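You operate a simulated robot arm through the tools that you are given. There is no shell and no other tool. Be economical: measure what you need, move in short steps, check, and stop when the job is done.

The job below is to be done with a simulated two-armed robot. You get a single attempt, and the scene is never put back.

Task
Pick up the tall grey cup with one hand, pass it to the other hand and put it on the finishing bench top. Set down upright: tall grey cup.

The check looks at the end state, three seconds after you hand in, the way a careful person would. Anything else that was tipped, shoved, dropped, spilled or broken makes it a failure.

Robot
Two 7-joint arms with two-finger parallel grippers on one trunk, on a base that drives. Base frame: it is fixed to the floor where the robot stands at the start and does not move with it; the origin is under the middle of the robot, x ahead of it, y to its left, z up. Units: mm, rad, N and s.
The left shoulder is at the start at [50, 187, 1135], the right one opposite. With the tool pointing down near the work surface each hand reaches from about 100 to 660 mm from the robot's upright axis, wherever it stands, measured 20 degrees to its own side. Places, roughly: finishing bench top [1200, -2200, 900]; tall grey cup (8x8x17 cm) [600, 100, 1000]. Payload 3.43 kg a hand.
Tool frame (each hand has its own): the origin (TCP) lies between the finger pads and is the grasp point; the fingertips stand 30 mm ahead of it; z points along the fingers, y is the line along which they close. Largest opening 94 mm; finger width 28, thickness 10; the body of the gripper, 50 by 96 mm, starts 55 mm behind the TCP.
Orientation is that of the tool frame in the base frame, as [roll, pitch, yaw] about the fixed x, y, z axes, in that order (R = Rz(yaw) Ry(pitch) Rx(roll)). With the fingers straight down and closing along the base's y, the tool's x points along the base's -x, its y along +y and its z along -z.

Tools
- The arms move only by the tool drive_tool. It takes "left_series", "right_series" or both (then of equal length, played together; a hand with none holds still); each is a list of rows, each a list of 6 numbers: the shift along the tool's x, y, z in units of 40 mm (1.0 is 40 mm), then the turn, a rotation vector about the tool's x, y, z in units of 5 degrees (1.0 is 5 degrees). In form: [[x, y, z, ax, ay, az], ...]. A call has 1 to 8 rows; each row shifts and turns the commanded pose from where the row before left it, along the tool's axes as they then stand. "left_fingers" and "right_fingers" are, for a hand that has rows, the finger opening in mm, from 0 to 94, set as the call begins (left out, the last holds). A call with a number of a shift or a turn outside -1 to 1 is refused whole. A row lasts 0.2 s, in which the tool goes at most 50 mm and 0.15 rad; a call with a longer step from one row to the next is refused whole, and so is a gripper value outside its range. A pose out of reach is approached as far as the arm can. The call stops where the force on the tool passes 40 N (or 10 N more than at its start, if that is more) or the arm is blocked; 0.2 s more then pass. The fingers move at their own pace (about 153 mm/s each) and stop on an object; they squeeze with about 21 N. The grip force told is the motor's: it shows also when the fingers shut on nothing. Time passes only in rows, and 0.2 s behind the last, so rows that do not move let the fingers close. It gives the time, the measured TCP pose, the force on the tool (base axes), the opening and the grip force at its end, in the units of the frame above (readings bear some noise), with the torque about the TCP (base axes, N m) and any sound that the robot's microphone picked up.
- Cameras (640 x 400 px; columns grow to the right, rows downward): "scene" is now at [151.9, 2.9, 1328.2]; the picture's right is [0.04, -1.00, 0.00], its down [-0.29, -0.01, -0.96] and it looks along [0.96, 0.04, -0.29] (base axes); focal length 252 px, centre (320, 200). "left" rides on the left gripper at [76, -14, -103] in its tool frame; the picture's right is [0.18, 0.98, 0.00], its down [-0.75, 0.14, -0.64] and it looks along [-0.63, 0.12, 0.77] (tool axes); focal length 243 px, centre (320, 200). "right" rides on the right gripper at [76, 14, -102] in its tool frame; the picture's right is [-0.18, 0.98, 0.00], its down [-0.75, -0.14, -0.64] and it looks along [-0.63, -0.12, 0.77] (tool axes); focal length 243 px, centre (320, 200). There is no depth. A picture from a camera that has moved, and an enlarged one, comes with that camera's place and axes in the base frame and with its lens.
- capture(camera): a new picture of that camera. The clock stands still meanwhile.
- raise_lower(by): slides the trunk up (or, below 0, down) by that many mm; the arms and the scene camera ride with it, the base frame stays. It gives what a move gives, with no picture.
- drive_base(legs): drives the robot by 1 to 6 legs, each [ahead, left, turn to the left] in mm, mm and rad, along the robot's own axes; the way and the turn of a leg run together, so that a leg with both is an arc; at most 1500 mm and 3.142 rad a leg. The arms and the cameras ride along, it lands a little off, and it stops where it bumps. It gives what a move gives.
- turn_head(pan, tilt): turns the head with the scene camera to pan (to the left, within 1.396 rad either way) and tilt (down, from -0.506 to 1.204), counted from straight ahead of the robot. It gives what a move gives.
- zoom(camera, box): a new picture of the part [left, top, right, bottom] of that camera's present view, enlarged. The clock stands still meanwhile.
- close_job(): hands the job in; it is judged then, once.

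Go step by step. Nothing tells you exact positions but the pictures and the camera data: compare them with the known pose of the tool, close in by small moves and look again before you grip or let go. The budget is 120 turns and 108 pictures, counting those below and the enlarged ones. Unless the task says otherwise, let go and move clear before handing in, and close with one line.

The tools are called after ">>>" as name(argument=value, ...) on one line, values as JSON. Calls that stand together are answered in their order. drive_tool: Moves the arms, as the interface text tells. Its arguments: {"type":"object","properties":{"left_series":{"type":"array","items":{"type":"array","items":{"type":"number"}}},"left_fingers":{"type":"number"},"right_series":{"type":"array","items":{"type":"array","items":{"type":"number"}}},"right_fingers":{"type":"number"}},"required":[]} The other tools are called the same way: raise_lower (by) slides the trunk up or down; drive_base (legs) drives the base; turn_head (pan, tilt) turns the head that bears the scene camera; capture (camera) takes a picture; zoom (camera, box) takes an enlarged picture of a part of a camera's view; close_job () hands the job in.

At the start:

```text
time: 0.0
left_eef_pos: [303.2, 158.1, 1221.2]
left_orientation: [-3.141, 0.001, 3.14]
left_ft_force: [-0.5, 0.8, 0.0]
left_wrist_torque: [0.0, -0.01, 0.0]
left_gripper_width: 94.0
left_grip_force: 0.0
right_eef_pos: [321.0, -115.2, 1189.4]
right_orientation: [3.141, 0.001, 3.141]
right_ft_force: [-0.4, -0.2, -1.0]
right_wrist_torque: [-0.03, 0.0, 0.01]
right_gripper_width: 94.1
right_grip_force: 0.1
trunk travel left (down, up): [-350.0, 82.0]
robot x, y, heading: [-0.2, 0.4, -0.001]
head pan, tilt: [0.044, 0.295]
```

scene: 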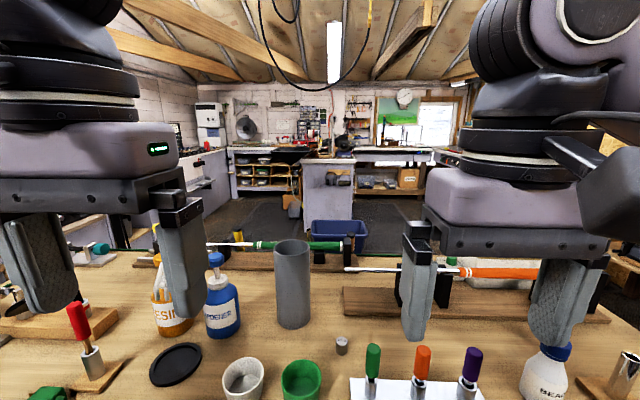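
right: 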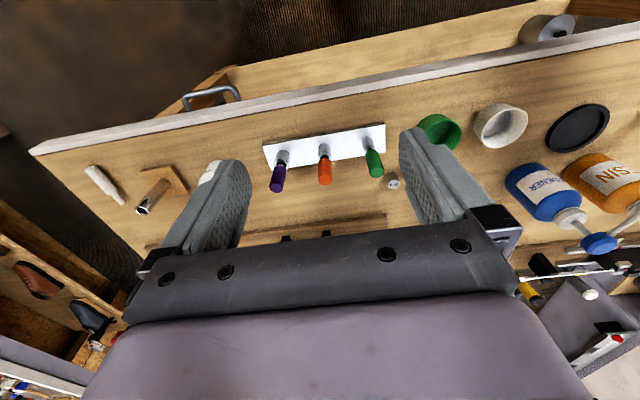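
left: 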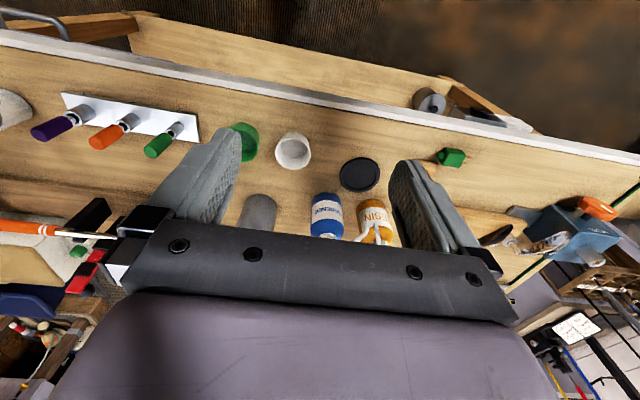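

The tall grey cup stands at about (612, 80), with a blue bottle to its left and small cups in front of it. I'll look closer at the cup and take a look towards the finishing bench on the right.

>>> zoom(camera="scene", box=[140, 200, 400, 362])

>>> turn_head(pan=-1.1, tilt=0.2)

>>> capture(camera="scene")

```text
2.46 times, centred on (270, 281) of scene
camera zoom: at [151.9, 2.9, 1328.2], right [0.04, -1.0, 0.0], down [-0.29, -0.01, -0.96], along [0.96, 0.04, -0.29], focal length 621 px, centre (443, 1)
```

zoom: 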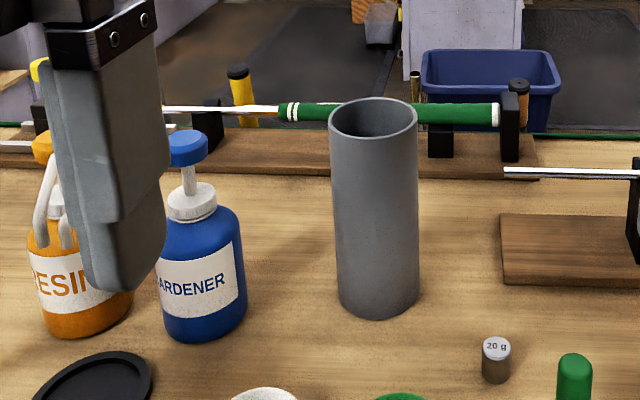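

```text
time: 1.4
left_eef_pos: [303.2, 156.5, 1220.8]
left_orientation: [-3.141, 0.0, 3.141]
left_ft_force: [-0.1, 0.0, -1.2]
left_wrist_torque: [0.03, 0.0, -0.03]
left_gripper_width: 93.9
left_grip_force: 0.0
right_eef_pos: [321.3, -116.5, 1189.5]
right_orientation: [-3.141, 0.0, -3.141]
right_ft_force: [-0.6, -0.4, 0.1]
right_wrist_torque: [-0.02, 0.03, 0.01]
right_gripper_width: 93.8
right_grip_force: 0.1
trunk travel left (down, up): [-350.0, 82.0]
robot x, y, heading: [-2.1, -1.5, 0.002]
head pan, tilt: [-1.1, 0.201]
```

```text
103 pictures are left
camera scene: at [101.0, -84.1, 1337.0], right [-0.89, -0.45, 0.0], down [-0.09, 0.18, -0.98], along [0.45, -0.87, -0.2], focal length 252 px, centre (320, 200)
```

scene: 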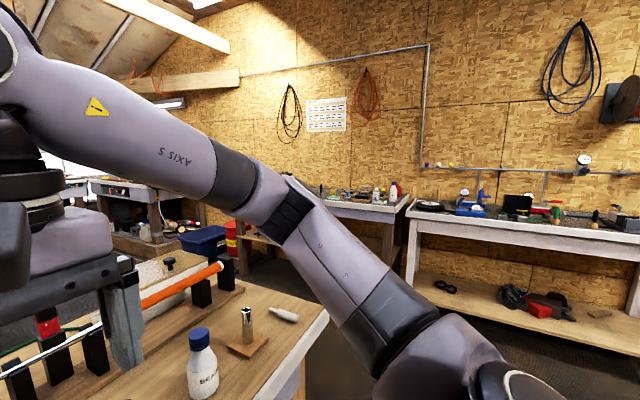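

The finishing bench seems to be the middle one along the right wall. I take the cup at about (609, 79) with a diameter near 70 mm, so I bring the left hand over it, still high, and look.

>>> drive_tool(left_series=[[-0.9, -0.24, 0, 0, 0, 0], [-0.9, -0.24, 0, 0, 0, 0], [-0.9, -0.24, 0, 0, 0, 0], [-0.9, -0.24, 0, 0, 0, 0], [-0.9, -0.24, 0, 0, 0, 0], [-0.9, -0.24, 0, 0, 0, 0], [-0.9, -0.24, 0, 0, 0, 0], [-0.9, -0.24, 0, 0, 0, 0]], left_fingers=94)

>>> turn_head(pan=0.1, tilt=0.35)

>>> capture(camera="left")

>>> capture(camera="scene")

```text
time: 3.2
left_eef_pos: [541.4, 88.2, 1221.0]
left_orientation: [3.142, 0.0, 3.139]
left_ft_force: [-0.3, -0.8, 0.1]
left_wrist_torque: [0.01, -0.07, -0.02]
left_gripper_width: 94.1
left_grip_force: 0.0
left hand out of reach, approached as far as the arm can: row 7, 8
right_eef_pos: [322.2, -116.4, 1189.3]
right_orientation: [-3.141, 0.0, 3.141]
right_ft_force: [-0.9, -0.3, 1.1]
right_wrist_torque: [-0.02, -0.02, 0.0]
right_gripper_width: 94.2
right_grip_force: 0.0
trunk travel left (down, up): [-350.0, 82.0]
robot x, y, heading: [-0.4, 2.3, -0.003]
head pan, tilt: [-1.1, 0.201]
```

```text
time: 4.6
left_eef_pos: [541.1, 88.4, 1219.7]
left_orientation: [3.142, 0.001, -3.141]
left_ft_force: [0.3, 0.4, 0.0]
left_wrist_torque: [-0.02, 0.01, 0.03]
left_gripper_width: 94.0
left_grip_force: 0.0
right_eef_pos: [322.0, -115.2, 1188.4]
right_orientation: [-3.141, 0.0, 3.14]
right_ft_force: [0.2, -0.2, -0.5]
right_wrist_torque: [-0.01, 0.01, 0.0]
right_gripper_width: 94.1
right_grip_force: 0.1
trunk travel left (down, up): [-350.0, 82.0]
robot x, y, heading: [-0.7, 2.1, -0.0]
head pan, tilt: [0.099, 0.351]
```

```text
102 pictures are left
camera left: at [465.1, 73.3, 1323.4], right [-0.18, 0.98, 0.0], down [0.75, 0.14, 0.64], along [0.63, 0.12, -0.77], focal length 243 px, centre (320, 200)
```

left: 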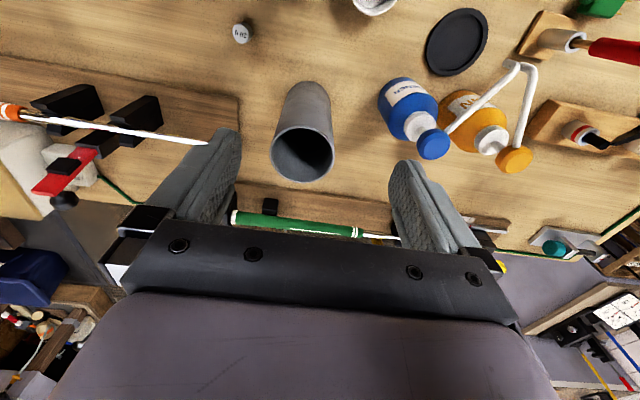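

```text
101 pictures are left
camera scene: at [151.3, 8.1, 1323.0], right [0.1, -1.0, 0.0], down [-0.34, -0.03, -0.94], along [0.93, 0.09, -0.34], focal length 252 px, centre (320, 200)
```

scene: 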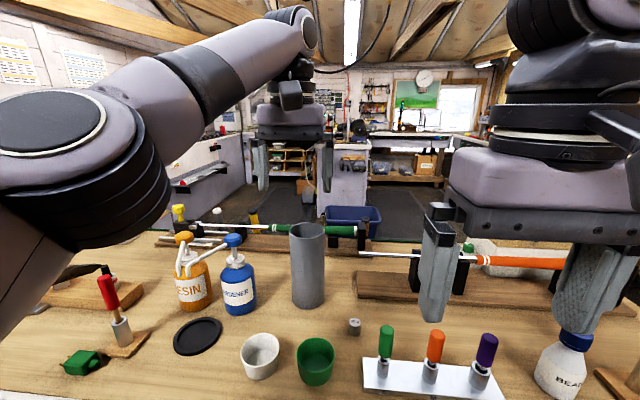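

The arm tops out at this height, so I raise the trunk and turn the base slightly right, which brings the left shoulder nearer the cup.

>>> raise_lower(by=60)

>>> drive_base(legs=[[0, 0, -0.22]])

```text
time: 5.6
left_eef_pos: [541.0, 88.9, 1280.5]
left_orientation: [3.141, 0.001, -3.141]
left_ft_force: [-0.4, 0.0, 0.8]
left_wrist_torque: [-0.02, -0.01, -0.03]
left_gripper_width: 94.1
left_grip_force: 0.0
right_eef_pos: [320.8, -116.2, 1249.8]
right_orientation: [-3.141, 0.0, 3.141]
right_ft_force: [0.4, -0.3, -0.2]
right_wrist_torque: [-0.02, 0.02, -0.01]
right_gripper_width: 94.0
right_grip_force: 0.1
trunk travel left (down, up): [-410.0, 22.0]
robot x, y, heading: [0.2, -0.3, -0.001]
head pan, tilt: [0.099, 0.351]
```

```text
time: 6.8
left_eef_pos: [549.0, -29.6, 1281.2]
left_orientation: [3.141, 0.0, 2.924]
left_ft_force: [1.0, 0.2, 0.0]
left_wrist_torque: [0.0, 0.0, 0.0]
left_gripper_width: 93.9
left_grip_force: 0.0
right_eef_pos: [288.9, -183.5, 1247.8]
right_orientation: [3.139, 0.0, 2.926]
right_ft_force: [-0.5, -0.1, -0.4]
right_wrist_torque: [0.01, 0.01, -0.01]
right_gripper_width: 93.8
right_grip_force: 0.1
trunk travel left (down, up): [-410.0, 22.0]
robot x, y, heading: [-2.8, -0.2, -0.219]
head pan, tilt: [0.099, 0.351]
```

>>> drive_tool(left_series=[[0, 0.74, 0.8, 0, 0, 0], [0, 0.74, 0.8, 0, 0, 0], [0, 0.74, 0.8, 0, 0, 0], [0, 0.74, 0.8, 0, 0, 0]])

>>> capture(camera="left")

>>> capture(camera="scene")

```text
time: 7.8
left_eef_pos: [573.4, 86.7, 1152.7]
left_orientation: [3.141, 0.003, 2.925]
left_ft_force: [0.3, -0.5, -0.3]
left_wrist_torque: [-0.02, 0.01, 0.0]
left_gripper_width: 94.0
left_grip_force: 0.1
right_eef_pos: [288.5, -180.8, 1249.5]
right_orientation: [3.14, 0.001, 2.926]
right_ft_force: [-0.3, 0.6, 0.4]
right_wrist_torque: [-0.01, 0.03, 0.0]
right_gripper_width: 94.0
right_grip_force: 0.0
trunk travel left (down, up): [-410.0, 22.0]
robot x, y, heading: [-2.5, 2.5, -0.214]
head pan, tilt: [0.099, 0.351]
```

```text
100 pictures are left
camera left: at [497.3, 87.9, 1255.7], right [0.03, 1.0, 0.0], down [0.77, -0.02, 0.64], along [0.64, -0.02, -0.77], focal length 243 px, centre (320, 200)
```

left: 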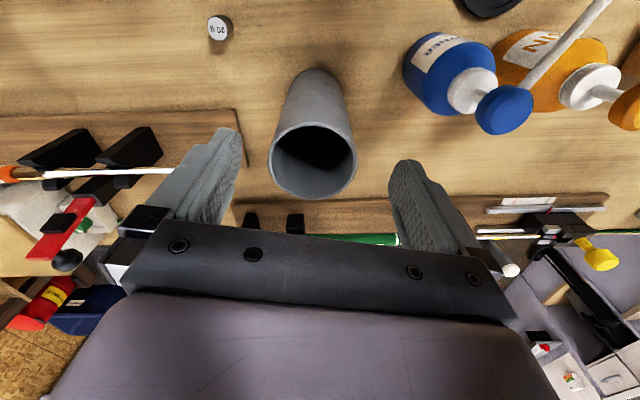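

```text
99 pictures are left
camera scene: at [150.0, -23.7, 1383.0], right [-0.12, -0.99, 0.0], down [-0.34, 0.04, -0.94], along [0.93, -0.11, -0.34], focal length 252 px, centre (320, 200)
```

scene: 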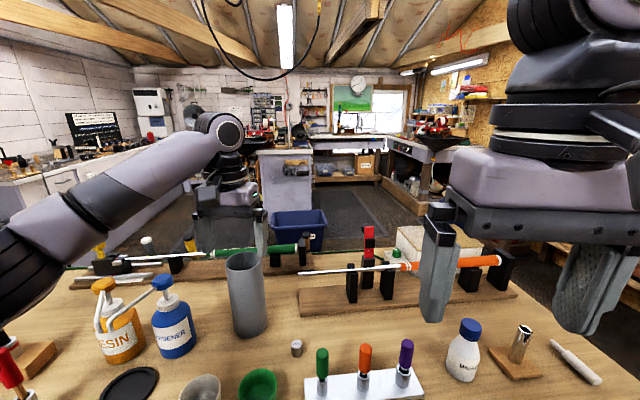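

>>> drive_tool(left_series=[[-0.69, -0.05, 0, 0, 0, 0], [0, 0, 0.6, 0, 0, 0], [0, 0, 0.25, 0, 0, 0]])

>>> capture(camera="left")

>>> zoom(camera="scene", box=[160, 190, 320, 350])

```text
time: 8.6
left_eef_pos: [600.3, 77.7, 1117.6]
left_orientation: [-3.141, -0.002, 2.927]
left_ft_force: [0.4, 0.1, 0.6]
left_wrist_torque: [-0.01, -0.02, -0.01]
left_gripper_width: 93.9
left_grip_force: 0.1
right_eef_pos: [287.8, -181.5, 1249.4]
right_orientation: [3.141, -0.002, 2.924]
right_ft_force: [0.6, 0.3, -0.8]
right_wrist_torque: [0.01, 0.02, 0.01]
right_gripper_width: 93.8
right_grip_force: 0.0
trunk travel left (down, up): [-410.0, 22.0]
robot x, y, heading: [0.4, 0.3, -0.213]
head pan, tilt: [0.099, 0.351]
```

```text
98 pictures are left
camera left: at [522.1, 78.8, 1221.6], right [0.03, 1.0, 0.0], down [0.77, -0.02, 0.64], along [0.64, -0.02, -0.77], focal length 243 px, centre (320, 200)
```

left: 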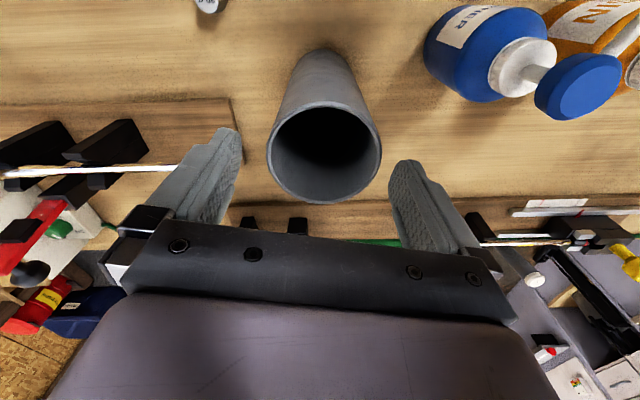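

```text
2.50 times, centred on (240, 270) of scene
camera zoom: at [149.8, -24.6, 1383.0], right [-0.12, -0.99, 0.0], down [-0.34, 0.04, -0.94], along [0.93, -0.11, -0.34], focal length 630 px, centre (520, 25)
```

zoom: 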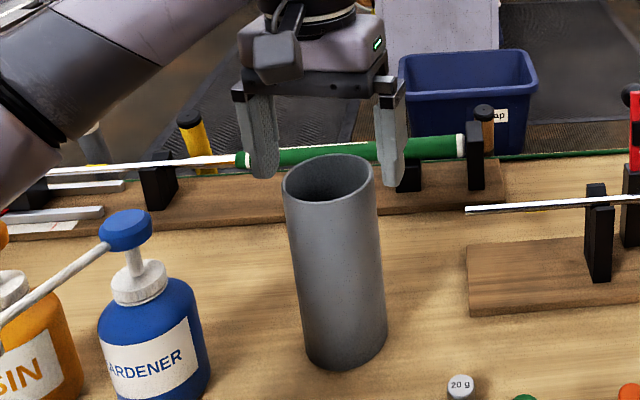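

The cup's mouth lies centred between the fingertips, so I go down and close on the rim zone.

>>> drive_tool(left_series=[[0, 0, 0.4, 0, 0, 0], [0, 0, 0.4, 0, 0, 0], [0, 0, 0.3, 0, 0, 0]])

>>> zoom(camera="scene", box=[160, 190, 320, 350])

```text
time: 9.3
left_eef_pos: [600.6, 77.2, 1075.3]
left_orientation: [3.141, -0.001, 2.925]
left_ft_force: [0.4, 0.6, 0.1]
left_wrist_torque: [0.01, 0.06, -0.03]
left_gripper_width: 93.9
left_grip_force: 0.1
right_eef_pos: [289.3, -182.6, 1249.3]
right_orientation: [-3.141, -0.001, 2.925]
right_ft_force: [-0.1, 0.4, -0.2]
right_wrist_torque: [-0.02, 0.01, -0.02]
right_gripper_width: 93.9
right_grip_force: 0.0
trunk travel left (down, up): [-410.0, 22.0]
robot x, y, heading: [-0.7, 0.6, -0.217]
head pan, tilt: [0.099, 0.351]
```

```text
2.50 times, centred on (240, 270) of scene
camera zoom: at [149.9, -24.4, 1383.0], right [-0.12, -0.99, 0.0], down [-0.34, 0.04, -0.94], along [0.93, -0.11, -0.34], focal length 630 px, centre (520, 25)
```

zoom: 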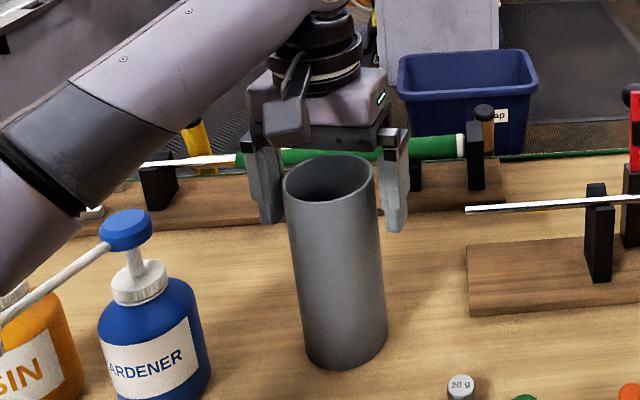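

>>> drive_tool(left_series=[[0, 0, 0, 0, 0, 0], [0, 0, 0, 0, 0, 0], [0, 0, 0, 0, 0, 0]], left_fingers=0)

>>> capture(camera="left")

```text
time: 10.2
left_eef_pos: [600.5, 78.9, 1074.4]
left_orientation: [-3.141, 0.0, 2.924]
left_ft_force: [0.6, 0.3, 1.6]
left_wrist_torque: [0.1, -0.08, 0.01]
left_gripper_width: 71.0
left_grip_force: 20.4
right_eef_pos: [289.7, -181.1, 1249.3]
right_orientation: [-3.142, -0.001, 2.925]
right_ft_force: [-0.4, -1.3, 0.0]
right_wrist_torque: [0.01, 0.02, 0.03]
right_gripper_width: 94.1
right_grip_force: 0.0
trunk travel left (down, up): [-410.0, 22.0]
robot x, y, heading: [-0.8, -1.7, -0.217]
head pan, tilt: [0.099, 0.351]
```

```text
95 pictures are left
camera left: at [522.9, 79.6, 1177.2], right [0.03, 1.0, 0.0], down [0.77, -0.02, 0.64], along [0.64, -0.02, -0.77], focal length 243 px, centre (320, 200)
```

left: 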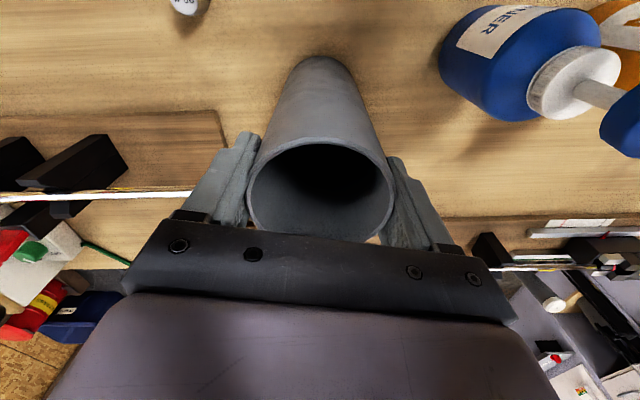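

Gripped at 71 mm. I lift it straight up.

>>> drive_tool(left_series=[[0, 0, -0.3, 0, 0, 0], [0, 0, -0.6, 0, 0, 0], [0, 0, -0.8, 0, 0, 0], [0, 0, -0.8, 0, 0, 0]])

>>> capture(camera="scene")

```text
time: 11.2
left_eef_pos: [599.1, 79.1, 1175.7]
left_orientation: [-3.141, -0.001, 2.925]
left_ft_force: [0.6, -0.1, -2.0]
left_wrist_torque: [-0.02, -0.01, -0.03]
left_gripper_width: 70.9
left_grip_force: 20.7
right_eef_pos: [288.3, -181.4, 1248.2]
right_orientation: [3.141, 0.001, 2.924]
right_ft_force: [-0.9, -0.3, 0.8]
right_wrist_torque: [0.01, 0.02, 0.0]
right_gripper_width: 94.3
right_grip_force: 0.0
trunk travel left (down, up): [-410.0, 22.0]
robot x, y, heading: [-0.8, 1.0, -0.219]
head pan, tilt: [0.099, 0.351]
```

```text
94 pictures are left
camera scene: at [149.4, -24.5, 1383.0], right [-0.12, -0.99, 0.0], down [-0.34, 0.04, -0.94], along [0.93, -0.11, -0.34], focal length 252 px, centre (320, 200)
```

scene: 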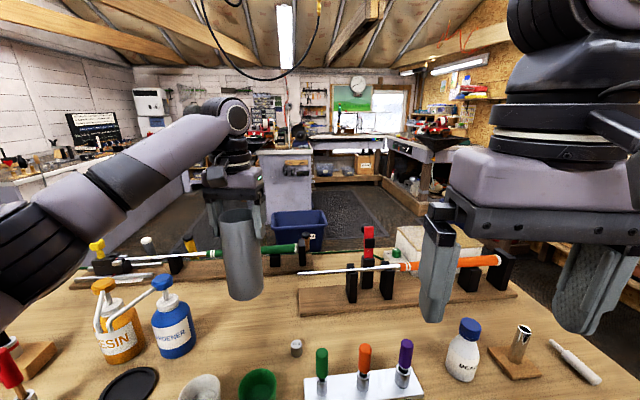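

The cup is held and light. I retract it towards the robot, raising it a bit more, clear of everything on the bench.

>>> drive_tool(left_series=[[0.5, 0, -0.6, 0, 0, 0], [0.8, 0, -0.5, 0, 0, 0], [0.9, 0, -0.3, 0, 0, 0], [0.9, 0, -0.1, 0, 0, 0], [0.9, 0, 0, 0, 0, 0], [0.9, 0, 0, 0, 0, 0], [0.9, 0, 0, 0, 0, 0]])

>>> turn_head(pan=-0.9, tilt=0.6)

>>> capture(camera="scene")

>>> capture(camera="left")

```text
time: 12.8
left_eef_pos: [374.0, 130.1, 1235.4]
left_orientation: [-3.141, 0.0, 2.926]
left_ft_force: [-0.2, 0.0, -0.6]
left_wrist_torque: [0.0, 0.0, 0.01]
left_gripper_width: 70.8
left_grip_force: 20.8
right_eef_pos: [288.1, -181.9, 1248.4]
right_orientation: [-3.142, 0.0, 2.924]
right_ft_force: [-0.4, -0.8, 0.4]
right_wrist_torque: [0.0, -0.04, 0.02]
right_gripper_width: 94.1
right_grip_force: 0.0
trunk travel left (down, up): [-410.0, 22.0]
robot x, y, heading: [-0.8, -0.1, -0.222]
head pan, tilt: [0.099, 0.351]
```

```text
time: 14.0
left_eef_pos: [375.2, 129.5, 1234.0]
left_orientation: [-3.141, 0.0, 2.925]
left_ft_force: [0.1, -0.5, -0.9]
left_wrist_torque: [0.01, -0.03, 0.05]
left_gripper_width: 70.5
left_grip_force: 21.0
right_eef_pos: [288.7, -182.7, 1248.7]
right_orientation: [3.142, 0.001, 2.926]
right_ft_force: [0.3, 0.6, 0.2]
right_wrist_torque: [0.04, 0.0, 0.01]
right_gripper_width: 94.3
right_grip_force: 0.0
trunk travel left (down, up): [-410.0, 22.0]
robot x, y, heading: [1.1, -1.2, -0.22]
head pan, tilt: [-0.901, 0.6]
```

```text
93 pictures are left
camera scene: at [96.2, -93.0, 1360.3], right [-0.9, -0.44, 0.0], down [-0.25, 0.51, -0.83], along [0.36, -0.74, -0.56], focal length 252 px, centre (320, 200)
```

scene: 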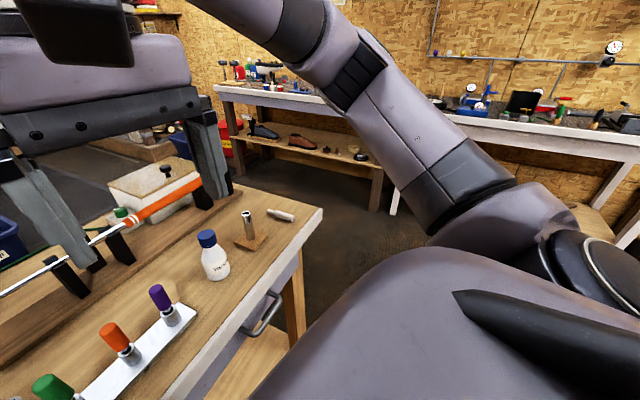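

```text
92 pictures are left
camera left: at [297.5, 130.7, 1337.8], right [0.03, 1.0, 0.0], down [0.77, -0.02, 0.64], along [0.64, -0.02, -0.77], focal length 243 px, centre (320, 200)
```

left: 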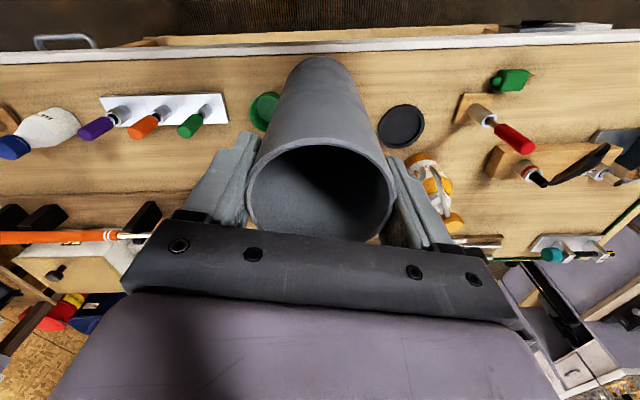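

Cup is clear. Before turning the base I look further to the right to check the room for the turn and drive.

>>> turn_head(pan=-1.39, tilt=0.5)

>>> capture(camera="scene")

```text
time: 14.9
left_eef_pos: [374.5, 130.6, 1235.5]
left_orientation: [-3.139, 0.0, 2.925]
left_ft_force: [-1.0, -0.5, -1.7]
left_wrist_torque: [0.0, 0.0, 0.0]
left_gripper_width: 71.0
left_grip_force: 21.0
right_eef_pos: [289.4, -181.8, 1249.2]
right_orientation: [-3.141, 0.0, 2.924]
right_ft_force: [0.0, -0.1, -0.2]
right_wrist_torque: [0.0, 0.0, 0.02]
right_gripper_width: 94.1
right_grip_force: 0.1
trunk travel left (down, up): [-410.0, 22.0]
robot x, y, heading: [-2.7, 5.8, -0.22]
head pan, tilt: [-1.389, 0.499]
```

```text
91 pictures are left
camera scene: at [54.3, -104.5, 1369.3], right [-1.0, 0.03, 0.0], down [0.02, 0.48, -0.88], along [-0.03, -0.88, -0.48], focal length 252 px, centre (320, 200)
```

scene: 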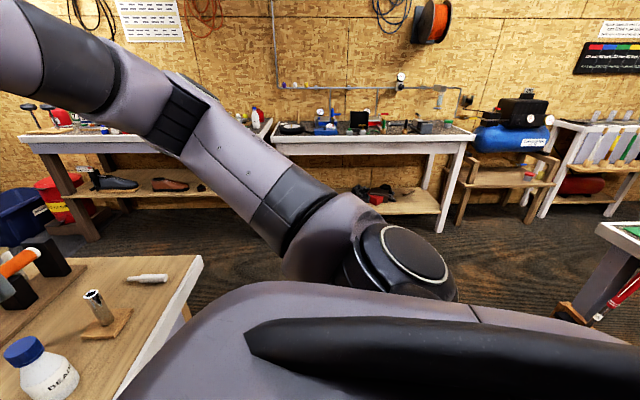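

>>> turn_head(pan=1.2, tilt=0.5)

>>> capture(camera="scene")

```text
time: 17.3
left_eef_pos: [373.9, 129.7, 1234.8]
left_orientation: [3.141, 0.001, 2.926]
left_ft_force: [0.1, -0.2, -1.7]
left_wrist_torque: [0.04, 0.01, -0.02]
left_gripper_width: 70.9
left_grip_force: 21.1
right_eef_pos: [288.1, -181.4, 1249.0]
right_orientation: [-3.141, -0.001, 2.926]
right_ft_force: [0.1, 0.1, 0.6]
right_wrist_torque: [0.01, -0.01, 0.04]
right_gripper_width: 94.2
right_grip_force: 0.1
trunk travel left (down, up): [-410.0, 22.0]
robot x, y, heading: [-0.2, 2.7, -0.217]
head pan, tilt: [1.201, 0.499]
```

```text
90 pictures are left
camera scene: at [107.7, 62.2, 1369.3], right [0.83, -0.55, 0.0], down [-0.26, -0.4, -0.88], along [0.49, 0.73, -0.48], focal length 252 px, centre (320, 200)
```

scene: 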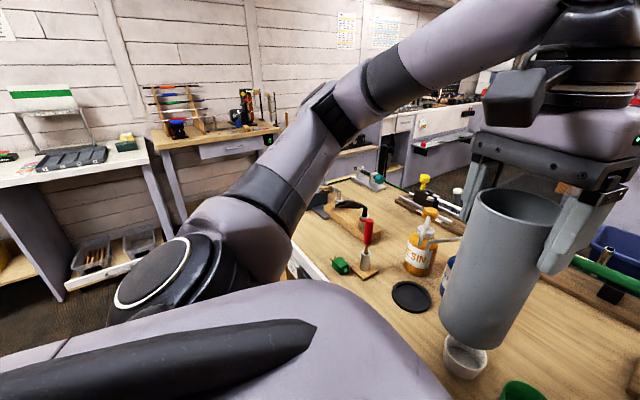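

The elbows ride high and the floor is clear, so I turn to face the right wall.

>>> drive_base(legs=[[0, 0, -0.7], [0, 0, -0.65]])

>>> turn_head(pan=0.3, tilt=0.4)

>>> capture(camera="scene")

```text
time: 21.3
left_eef_pos: [211.6, -335.0, 1235.2]
left_orientation: [-3.141, 0.001, 1.586]
left_ft_force: [0.0, 0.1, -0.8]
left_wrist_torque: [-0.03, 0.0, -0.01]
left_gripper_width: 70.9
left_grip_force: 21.3
right_eef_pos: [-110.2, -322.3, 1249.2]
right_orientation: [-3.141, 0.0, 1.584]
right_ft_force: [-0.1, 0.3, 0.5]
right_wrist_torque: [-0.01, 0.01, -0.01]
right_gripper_width: 94.0
right_grip_force: 0.1
trunk travel left (down, up): [-410.0, 22.0]
robot x, y, heading: [1.9, -0.8, -1.558]
head pan, tilt: [1.201, 0.499]
```

```text
time: 22.5
left_eef_pos: [213.1, -335.6, 1235.4]
left_orientation: [3.141, 0.0, 1.586]
left_ft_force: [-0.1, -0.2, -0.8]
left_wrist_torque: [0.01, 0.0, 0.0]
left_gripper_width: 70.8
left_grip_force: 20.5
right_eef_pos: [-111.2, -322.1, 1248.3]
right_orientation: [3.141, -0.001, 1.585]
right_ft_force: [-0.5, 0.4, 0.7]
right_wrist_torque: [0.05, -0.01, -0.02]
right_gripper_width: 94.1
right_grip_force: 0.1
trunk travel left (down, up): [-410.0, 22.0]
robot x, y, heading: [3.6, 2.1, -1.556]
head pan, tilt: [0.3, 0.4]
```

```text
89 pictures are left
camera scene: at [30.0, -147.6, 1378.5], right [-0.95, -0.31, 0.0], down [-0.12, 0.37, -0.92], along [0.29, -0.88, -0.39], focal length 252 px, centre (320, 200)
```

scene: 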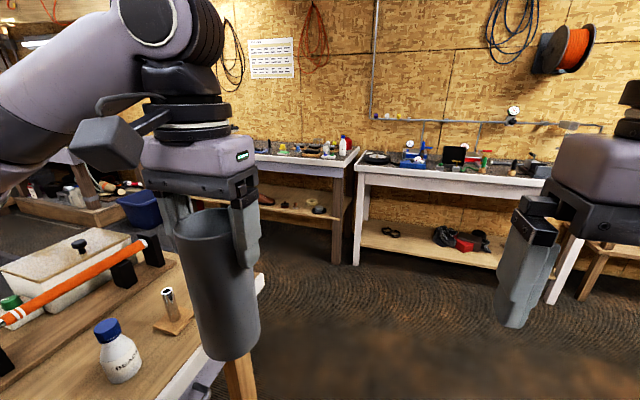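

>>> drive_base(legs=[[1150, 0, 0]])

>>> turn_head(pan=0.75, tilt=0.4)

>>> capture(camera="scene")

```text
time: 28.4
left_eef_pos: [218.1, -1495.2, 1235.3]
left_orientation: [3.14, 0.002, 1.574]
left_ft_force: [0.7, 0.1, -0.7]
left_wrist_torque: [-0.02, -0.02, 0.05]
left_gripper_width: 70.6
left_grip_force: 20.8
right_eef_pos: [-105.4, -1480.8, 1248.8]
right_orientation: [3.141, 0.0, 1.574]
right_ft_force: [0.0, 0.0, -0.7]
right_wrist_torque: [-0.01, -0.01, -0.02]
right_gripper_width: 93.7
right_grip_force: 0.1
trunk travel left (down, up): [-410.0, 22.0]
robot x, y, heading: [7.2, -1156.1, -1.571]
head pan, tilt: [0.3, 0.4]
```

```text
time: 29.3
left_eef_pos: [218.2, -1495.4, 1236.5]
left_orientation: [-3.141, -0.001, 1.573]
left_ft_force: [0.8, 1.3, -1.2]
left_wrist_torque: [0.01, 0.01, -0.03]
left_gripper_width: 70.7
left_grip_force: 21.4
right_eef_pos: [-105.2, -1479.6, 1248.8]
right_orientation: [3.141, -0.001, 1.573]
right_ft_force: [-0.1, -0.9, -0.2]
right_wrist_torque: [-0.01, 0.01, 0.0]
right_gripper_width: 93.9
right_grip_force: 0.1
trunk travel left (down, up): [-410.0, 22.0]
robot x, y, heading: [10.2, -1159.8, -1.566]
head pan, tilt: [0.75, 0.4]
```

```text
88 pictures are left
camera scene: at [73.9, -1285.2, 1378.5], right [-0.73, -0.68, 0.0], down [-0.27, 0.28, -0.92], along [0.63, -0.67, -0.39], focal length 252 px, centre (320, 200)
```

scene: 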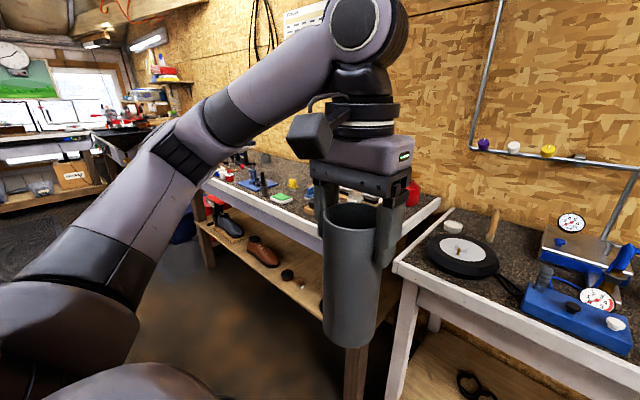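

The finishing bench is ahead to the left. I slide left to stand in front of it and look at its top.

>>> drive_base(legs=[[0, 1100, 0]])

>>> turn_head(pan=0.0, tilt=0.4)

>>> capture(camera="scene")

```text
time: 34.8
left_eef_pos: [1303.3, -1482.9, 1235.2]
left_orientation: [-3.141, 0.0, 1.584]
left_ft_force: [0.1, -0.1, -1.5]
left_wrist_torque: [0.02, 0.03, 0.01]
left_gripper_width: 70.8
left_grip_force: 21.5
right_eef_pos: [979.9, -1471.6, 1249.3]
right_orientation: [-3.14, 0.0, 1.584]
right_ft_force: [-0.5, 0.3, -0.7]
right_wrist_torque: [0.01, 0.02, 0.0]
right_gripper_width: 94.0
right_grip_force: 0.0
trunk travel left (down, up): [-410.0, 22.0]
robot x, y, heading: [1089.8, -1150.3, -1.556]
head pan, tilt: [0.75, 0.4]
```

```text
time: 35.9
left_eef_pos: [1303.4, -1484.8, 1233.7]
left_orientation: [-3.141, 0.002, 1.586]
left_ft_force: [-0.3, -0.1, -0.7]
left_wrist_torque: [0.0, -0.01, 0.01]
left_gripper_width: 70.9
left_grip_force: 21.2
right_eef_pos: [980.2, -1472.4, 1249.4]
right_orientation: [-3.141, 0.001, 1.585]
right_ft_force: [0.0, 0.7, -0.4]
right_wrist_torque: [0.01, 0.01, 0.0]
right_gripper_width: 94.0
right_grip_force: 0.0
trunk travel left (down, up): [-410.0, 22.0]
robot x, y, heading: [1090.7, -1151.0, -1.555]
head pan, tilt: [0.0, 0.4]
```

```text
87 pictures are left
camera scene: at [1094.0, -1301.2, 1378.5], right [-1.0, -0.02, 0.0], down [-0.01, 0.39, -0.92], along [0.01, -0.92, -0.39], focal length 252 px, centre (320, 200)
```

scene: 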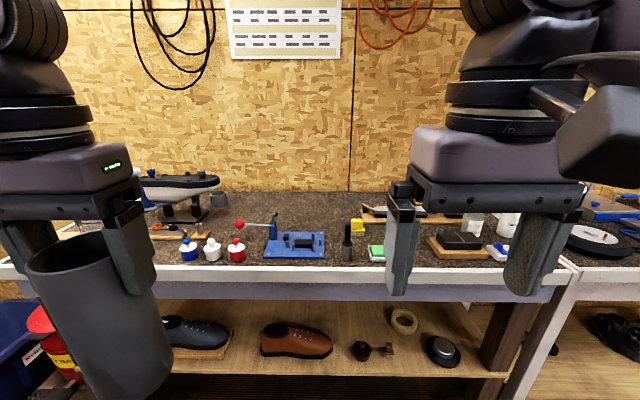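

>>> zoom(camera="scene", box=[120, 160, 400, 300])

```text
2.29 times, centred on (260, 230) of scene
camera zoom: at [1094.0, -1301.2, 1378.5], right [-1.0, -0.02, 0.0], down [-0.01, 0.39, -0.92], along [0.01, -0.92, -0.39], focal length 576 px, centre (457, 131)
```

zoom: 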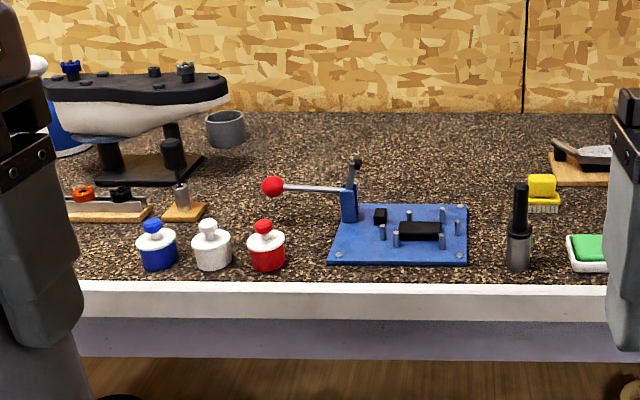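

There is open space in the rear middle of the bench. I check with the right wrist camera for a free spot nearer the front.

>>> capture(camera="right")

>>> capture(camera="left")

```text
85 pictures are left
camera right: at [993.0, -1395.4, 1351.1], right [0.99, -0.17, 0.0], down [-0.13, -0.76, 0.64], along [-0.11, -0.63, -0.77], focal length 243 px, centre (320, 200)
```

right: 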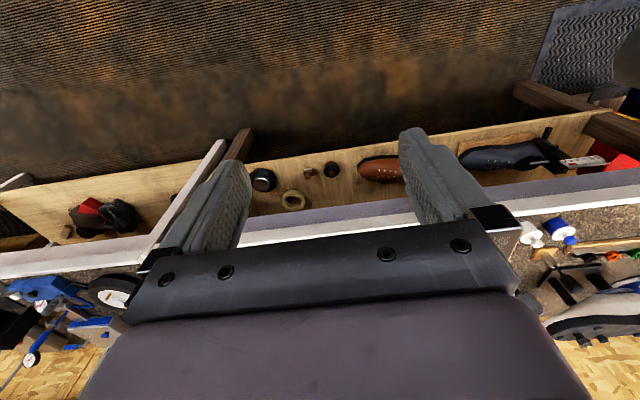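

```text
84 pictures are left
camera left: at [1288.0, -1409.6, 1337.8], right [0.98, 0.2, 0.0], down [0.15, -0.75, 0.64], along [0.13, -0.63, -0.77], focal length 243 px, centre (320, 200)
```

left: 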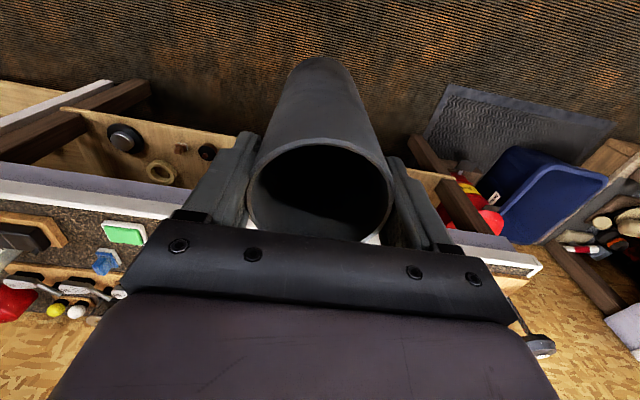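

The best free spot is the rear middle of the bench. I make the handover here in the open: first I bring the cup to the robot's middle and turn the left hand about the vertical so that its camera faces left, out of the right hand's way.

>>> drive_tool(left_series=[[0, -0.6, 0, 0, 0, 0], [0, -0.8, 0, 0, 0, 0], [0, -0.8, 0, 0, 0, 0], [0, -0.6, 0, 0, 0, 0], [0, 0, 0, 0, 0, 0.8], [0, 0, 0, 0, 0, 1], [0, 0, 0, 0, 0, 1], [0, 0, 0, 0, 0, 1]])

>>> drive_tool(left_series=[[0, 0, 0, 0, 0, 1], [0, 0, 0, 0, 0, 1], [0, 0, 0, 0, 0, 1], [0, 0, 0, 0, 0, 1], [0, 0, 0, 0, 0, 1], [0, 0, 0, 0, 0, 1], [0, 0, 0, 0, 0, 1], [0, 0, 0, 0, 0, 1]])

>>> capture(camera="scene")

```text
time: 37.7
left_eef_pos: [1190.7, -1485.1, 1233.3]
left_orientation: [3.141, 0.0, 1.251]
left_ft_force: [-0.3, 0.2, -1.5]
left_wrist_torque: [-0.01, -0.01, -0.04]
left_gripper_width: 70.9
left_grip_force: 21.7
right_eef_pos: [981.0, -1471.7, 1248.0]
right_orientation: [-3.14, -0.001, 1.584]
right_ft_force: [0.1, -0.9, -1.0]
right_wrist_torque: [0.02, 0.01, 0.0]
right_gripper_width: 93.9
right_grip_force: 0.0
trunk travel left (down, up): [-410.0, 22.0]
robot x, y, heading: [1088.8, -1148.9, -1.556]
head pan, tilt: [0.0, 0.4]
```

```text
time: 39.5
left_eef_pos: [1190.5, -1486.0, 1234.2]
left_orientation: [3.141, -0.002, 0.553]
left_ft_force: [0.5, 0.4, -0.6]
left_wrist_torque: [0.0, 0.01, -0.01]
left_gripper_width: 70.6
left_grip_force: 21.2
right_eef_pos: [979.5, -1472.5, 1249.6]
right_orientation: [-3.141, 0.001, 1.585]
right_ft_force: [-0.3, 0.5, -0.1]
right_wrist_torque: [0.01, 0.03, -0.01]
right_gripper_width: 94.3
right_grip_force: 0.2
trunk travel left (down, up): [-410.0, 22.0]
robot x, y, heading: [1090.5, -1148.4, -1.555]
head pan, tilt: [0.0, 0.4]
```

```text
83 pictures are left
camera scene: at [1093.9, -1301.2, 1378.5], right [-1.0, -0.01, 0.0], down [-0.01, 0.39, -0.92], along [0.01, -0.92, -0.39], focal length 252 px, centre (320, 200)
```

scene: 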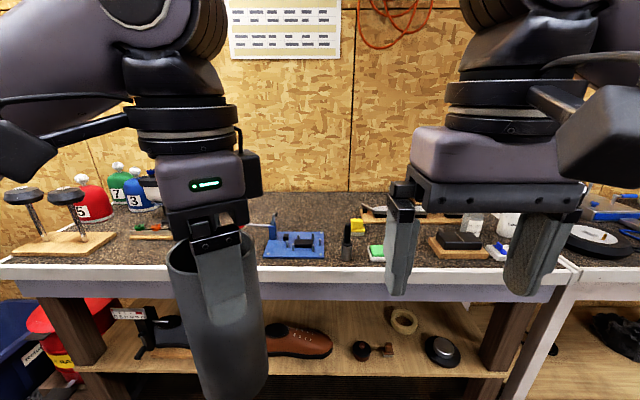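

The turn works. I finish it, bring the cup forward a bit, and start swinging the right hand out and up towards a near-horizontal pose.

>>> drive_tool(left_series=[[0, 0, 0, 0, 0, 1], [0, 0, 0, 0, 0, 1], [0, 0, 0, 0, 0, 1], [0, 0, 0, 0, 0, 1], [0, 0, 0, 0, 0, 1], [0, 0, 0, 0, 0, 1], [0, 0.9, 0, 0, 0, 0], [0, 0.9, 0, 0, 0, 0]], right_series=[[-0.6, -0.5, 0, 0, 0, 0], [-0.6, -0.5, 0, 0, 0, 0], [-0.6, -0.5, 0, 0, 0, 0], [-0.6, -0.5, 0, 0, 0, 0], [0, 0, 0, 0, -1, 0], [0, 0, 0, 0, -1, 0], [0, 0, 0, 0, -1, 0], [0, 0, 0, 0, -1, 0]])

>>> drive_tool(right_series=[[0, 0, 0, 0, -1, 0], [0, 0, 0, 0, -1, 0], [0, 0, 0, 0, -1, 0], [0, 0, 0, 0, -1, 0], [0, 0, 0, 0, -1, 0], [0, 0, 0, 0, -1, 0], [0, 0, 0, 0, -1, 0], [0, 0, 0, 0, -1, 0]])

>>> capture(camera="scene")

```text
time: 41.3
left_eef_pos: [1193.3, -1558.1, 1233.6]
left_orientation: [-3.141, 0.0, 0.03]
left_ft_force: [0.6, -0.4, -0.8]
left_wrist_torque: [0.0, 0.01, 0.04]
left_gripper_width: 70.8
left_grip_force: 20.5
right_eef_pos: [901.3, -1569.7, 1249.9]
right_orientation: [3.14, 0.351, 1.585]
right_ft_force: [-0.2, 0.4, 0.2]
right_wrist_torque: [-0.04, 0.01, -0.01]
right_gripper_width: 94.1
right_grip_force: 0.0
trunk travel left (down, up): [-410.0, 22.0]
robot x, y, heading: [1086.3, -1149.0, -1.557]
head pan, tilt: [0.0, 0.4]
```

```text
time: 43.1
left_eef_pos: [1194.7, -1556.5, 1233.2]
left_orientation: [-3.141, -0.001, 0.032]
left_ft_force: [0.3, 0.6, -0.9]
left_wrist_torque: [0.02, -0.02, 0.0]
left_gripper_width: 70.6
left_grip_force: 20.5
right_eef_pos: [901.4, -1569.0, 1248.2]
right_orientation: [3.14, 1.048, 1.583]
right_ft_force: [-0.6, 0.1, -0.8]
right_wrist_torque: [0.01, -0.01, 0.0]
right_gripper_width: 93.9
right_grip_force: 0.0
trunk travel left (down, up): [-410.0, 22.0]
robot x, y, heading: [1089.8, -1147.0, -1.554]
head pan, tilt: [0.0, 0.4]
```

```text
82 pictures are left
camera scene: at [1093.8, -1301.2, 1378.5], right [-1.0, -0.01, 0.0], down [-0.01, 0.39, -0.92], along [0.01, -0.92, -0.39], focal length 252 px, centre (320, 200)
```

scene: 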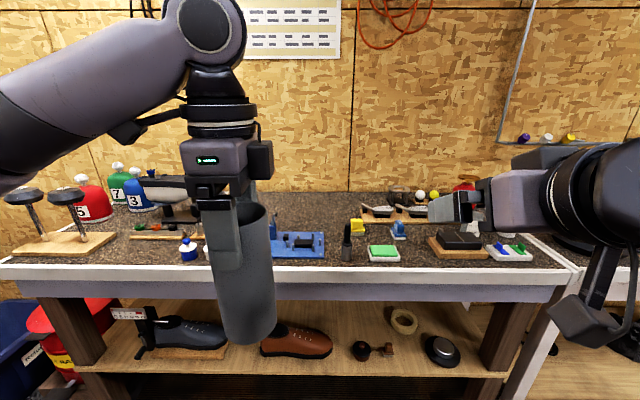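

The right camera ends up underneath the hand, which is fine with a 35° downward slant. I now swing the right hand about the vertical so that it points leftward at the cup.

>>> drive_tool(right_series=[[0, 0, 0, 0, 1, 0], [0, 0, 0, -0.819, 0, -0.574], [0, 0, 0, -0.819, 0, -0.574], [0, 0, 0, -0.819, 0, -0.574], [0, 0, 0, -0.819, 0, -0.574], [0, 0, 0, -0.819, 0, -0.574], [0, 0, 0, -0.819, 0, -0.574], [0, 0, 0, -0.819, 0, -0.574]])

>>> drive_tool(right_series=[[0, 0, 0, -0.819, 0, -0.574], [0, 0, 0, -0.819, 0, -0.574], [0, 0, 0, -0.819, 0, -0.574], [0, 0, 0, -0.819, 0, -0.574], [0, 0, 0, -0.819, 0, -0.574], [0, 0, 0, -0.819, 0, -0.574]])

>>> capture(camera="scene")

>>> capture(camera="right")

```text
time: 44.9
left_eef_pos: [1193.4, -1557.6, 1233.1]
left_orientation: [-3.141, 0.001, 0.031]
left_ft_force: [0.0, 0.0, -1.1]
left_wrist_torque: [-0.01, -0.01, -0.03]
left_gripper_width: 70.6
left_grip_force: 20.9
right_eef_pos: [900.9, -1568.9, 1249.0]
right_orientation: [-3.141, 0.963, 2.199]
right_ft_force: [0.1, -0.2, -0.3]
right_wrist_torque: [-0.01, 0.0, 0.01]
right_gripper_width: 94.0
right_grip_force: 0.1
trunk travel left (down, up): [-410.0, 22.0]
robot x, y, heading: [1089.8, -1146.6, -1.554]
head pan, tilt: [0.0, 0.4]
```

```text
time: 46.3
left_eef_pos: [1194.5, -1556.9, 1233.6]
left_orientation: [-3.141, 0.0, 0.032]
left_ft_force: [0.2, -0.2, -0.6]
left_wrist_torque: [0.02, -0.01, -0.01]
left_gripper_width: 70.6
left_grip_force: 20.7
right_eef_pos: [901.9, -1568.8, 1248.9]
right_orientation: [-3.141, 0.96, 2.501]
right_ft_force: [-0.2, 0.4, 0.5]
right_wrist_torque: [0.01, -0.01, 0.01]
right_gripper_width: 94.2
right_grip_force: 0.1
right hand out of reach, approached as far as the arm can: row 5, 6
trunk travel left (down, up): [-410.0, 22.0]
robot x, y, heading: [1089.4, -1148.6, -1.559]
head pan, tilt: [0.0, 0.4]
```

```text
81 pictures are left
camera scene: at [1093.9, -1301.2, 1378.5], right [-1.0, -0.01, 0.0], down [-0.01, 0.39, -0.92], along [0.01, -0.92, -0.39], focal length 252 px, centre (320, 200)
```

scene: 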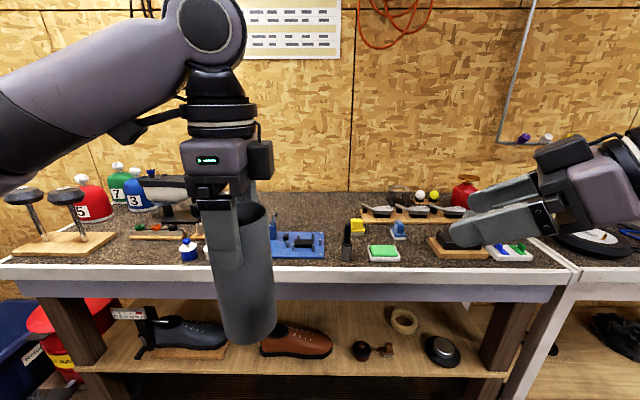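

```text
80 pictures are left
camera right: at [807.4, -1480.8, 1244.5], right [0.67, 0.72, 0.15], down [-0.16, -0.06, 0.99], along [0.72, -0.69, 0.08], focal length 243 px, centre (320, 200)
```

right: 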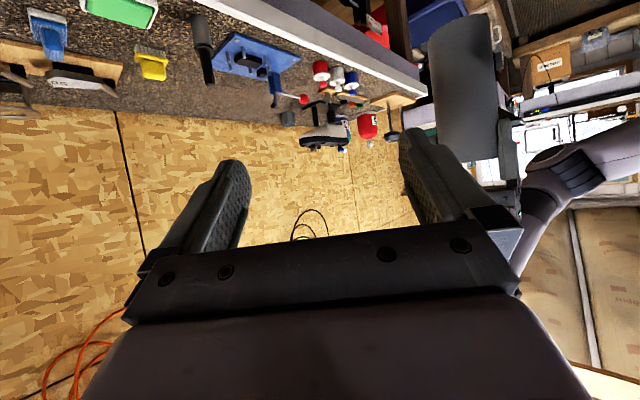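

>>> drive_tool(left_series=[[0, 0, 0, 0, 0, 1], [0, 0, 0, 0, 0, 1], [0, 0, 0, 0, 0, 1], [0, 0, 0, 0, 0, 1], [0, 0, 0, 0, 0, 1], [0.33, 0.77, 0, 0, 0, 0], [0.33, 0.77, 0, 0, 0, 0], [0.33, 0.77, 0, 0, 0, 0]])

>>> drive_tool(right_series=[[-0.04, 0.44, 0.717, 0, 0, 0], [-0.04, 0.44, 0.717, 0, 0, 0], [-0.04, 0.44, 0.717, 0, 0, 0], [-0.04, 0.44, 0.717, 0, 0, 0], [-0.04, 0.44, 0.717, 0, 0, 0], [-0.04, 0.44, 0.717, 0, 0, 0]])

>>> capture(camera="scene")

>>> capture(camera="right")

```text
time: 48.1
left_eef_pos: [1194.5, -1660.3, 1235.4]
left_orientation: [3.14, 0.0, -0.406]
left_ft_force: [-0.8, -0.6, -1.0]
left_wrist_torque: [0.02, -0.01, 0.0]
left_gripper_width: 70.8
left_grip_force: 21.1
right_eef_pos: [901.1, -1569.8, 1247.4]
right_orientation: [-3.141, 0.961, 2.502]
right_ft_force: [-0.4, 0.7, -0.2]
right_wrist_torque: [0.0, -0.02, -0.01]
right_gripper_width: 94.0
right_grip_force: 0.1
trunk travel left (down, up): [-410.0, 22.0]
robot x, y, heading: [1093.0, -1146.9, -1.556]
head pan, tilt: [0.0, 0.4]
```

```text
time: 49.5
left_eef_pos: [1194.6, -1659.1, 1234.6]
left_orientation: [3.14, 0.0, -0.405]
left_ft_force: [-0.1, -0.6, -0.4]
left_wrist_torque: [0.03, 0.04, 0.01]
left_gripper_width: 70.7
left_grip_force: 20.8
right_eef_pos: [1083.6, -1573.7, 1157.7]
right_orientation: [-3.14, 0.96, 2.5]
right_ft_force: [-0.8, 0.7, 0.8]
right_wrist_torque: [0.03, 0.0, 0.01]
right_gripper_width: 94.2
right_grip_force: 0.1
trunk travel left (down, up): [-410.0, 22.0]
robot x, y, heading: [1096.0, -1145.2, -1.559]
head pan, tilt: [0.0, 0.4]
```

```text
79 pictures are left
camera scene: at [1094.4, -1301.4, 1378.4], right [-1.0, -0.01, 0.0], down [-0.01, 0.39, -0.92], along [0.01, -0.92, -0.39], focal length 252 px, centre (320, 200)
```

scene: 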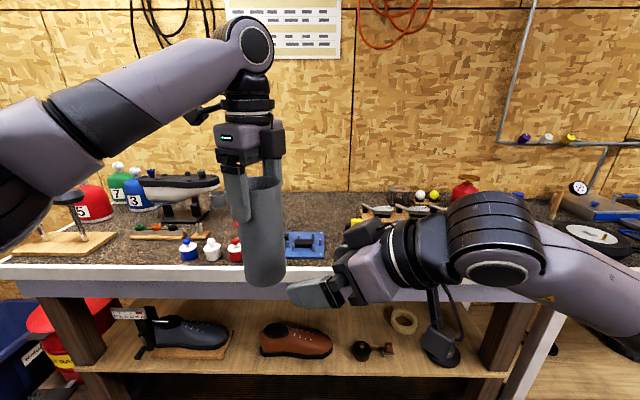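

```text
78 pictures are left
camera right: at [988.9, -1485.8, 1153.5], right [0.67, 0.72, 0.15], down [-0.16, -0.06, 0.99], along [0.72, -0.69, 0.08], focal length 243 px, centre (320, 200)
```

right: 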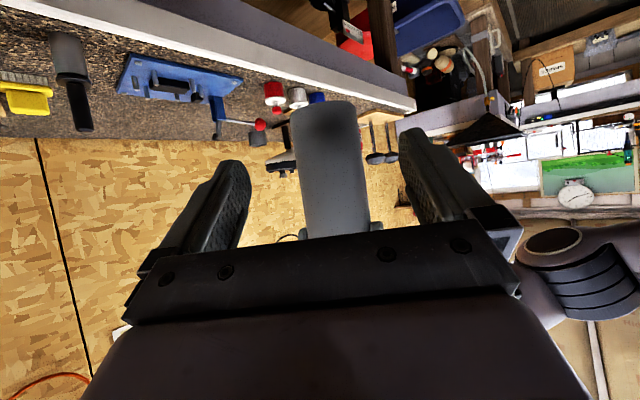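

The cup lies on the right hand's line, about 140 mm ahead. I advance horizontally most of the way and check.

>>> drive_tool(right_series=[[-0.43, 0, 0.614, 0, 0, 0], [-0.43, 0, 0.614, 0, 0, 0], [-0.29, 0, 0.41, 0, 0, 0]])

>>> capture(camera="right")

>>> zoom(camera="scene", box=[200, 120, 440, 320])

```text
time: 50.3
left_eef_pos: [1194.3, -1659.1, 1235.6]
left_orientation: [3.141, -0.001, -0.406]
left_ft_force: [-0.1, -0.8, -0.9]
left_wrist_torque: [-0.01, 0.0, 0.01]
left_gripper_width: 70.7
left_grip_force: 20.4
right_eef_pos: [1146.7, -1621.0, 1159.1]
right_orientation: [-3.139, 0.959, 2.501]
right_ft_force: [0.1, 0.0, 0.2]
right_wrist_torque: [-0.03, 0.01, 0.04]
right_gripper_width: 94.0
right_grip_force: 0.0
trunk travel left (down, up): [-410.0, 22.0]
robot x, y, heading: [1092.6, -1149.1, -1.558]
head pan, tilt: [0.0, 0.4]
```

```text
77 pictures are left
camera right: at [1052.4, -1532.9, 1154.7], right [0.67, 0.72, 0.15], down [-0.16, -0.06, 0.99], along [0.72, -0.69, 0.08], focal length 243 px, centre (320, 200)
```

right: 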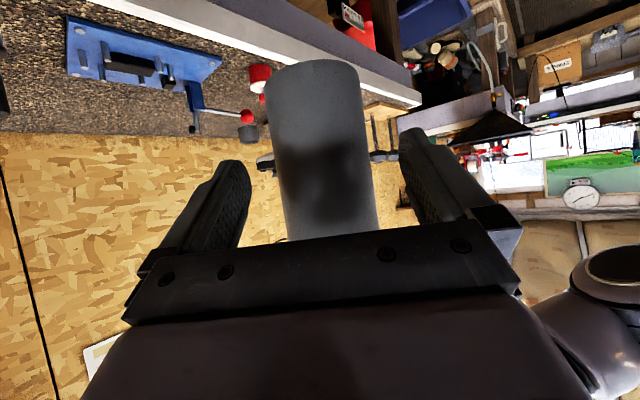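

```text
2.00 times, centred on (320, 220) of scene
camera zoom: at [1094.3, -1301.4, 1378.4], right [-1.0, -0.01, 0.0], down [-0.01, 0.39, -0.92], along [0.01, -0.92, -0.39], focal length 504 px, centre (320, 160)
```

zoom: 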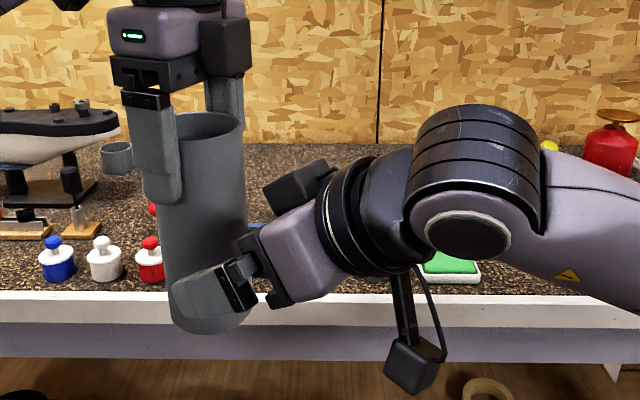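

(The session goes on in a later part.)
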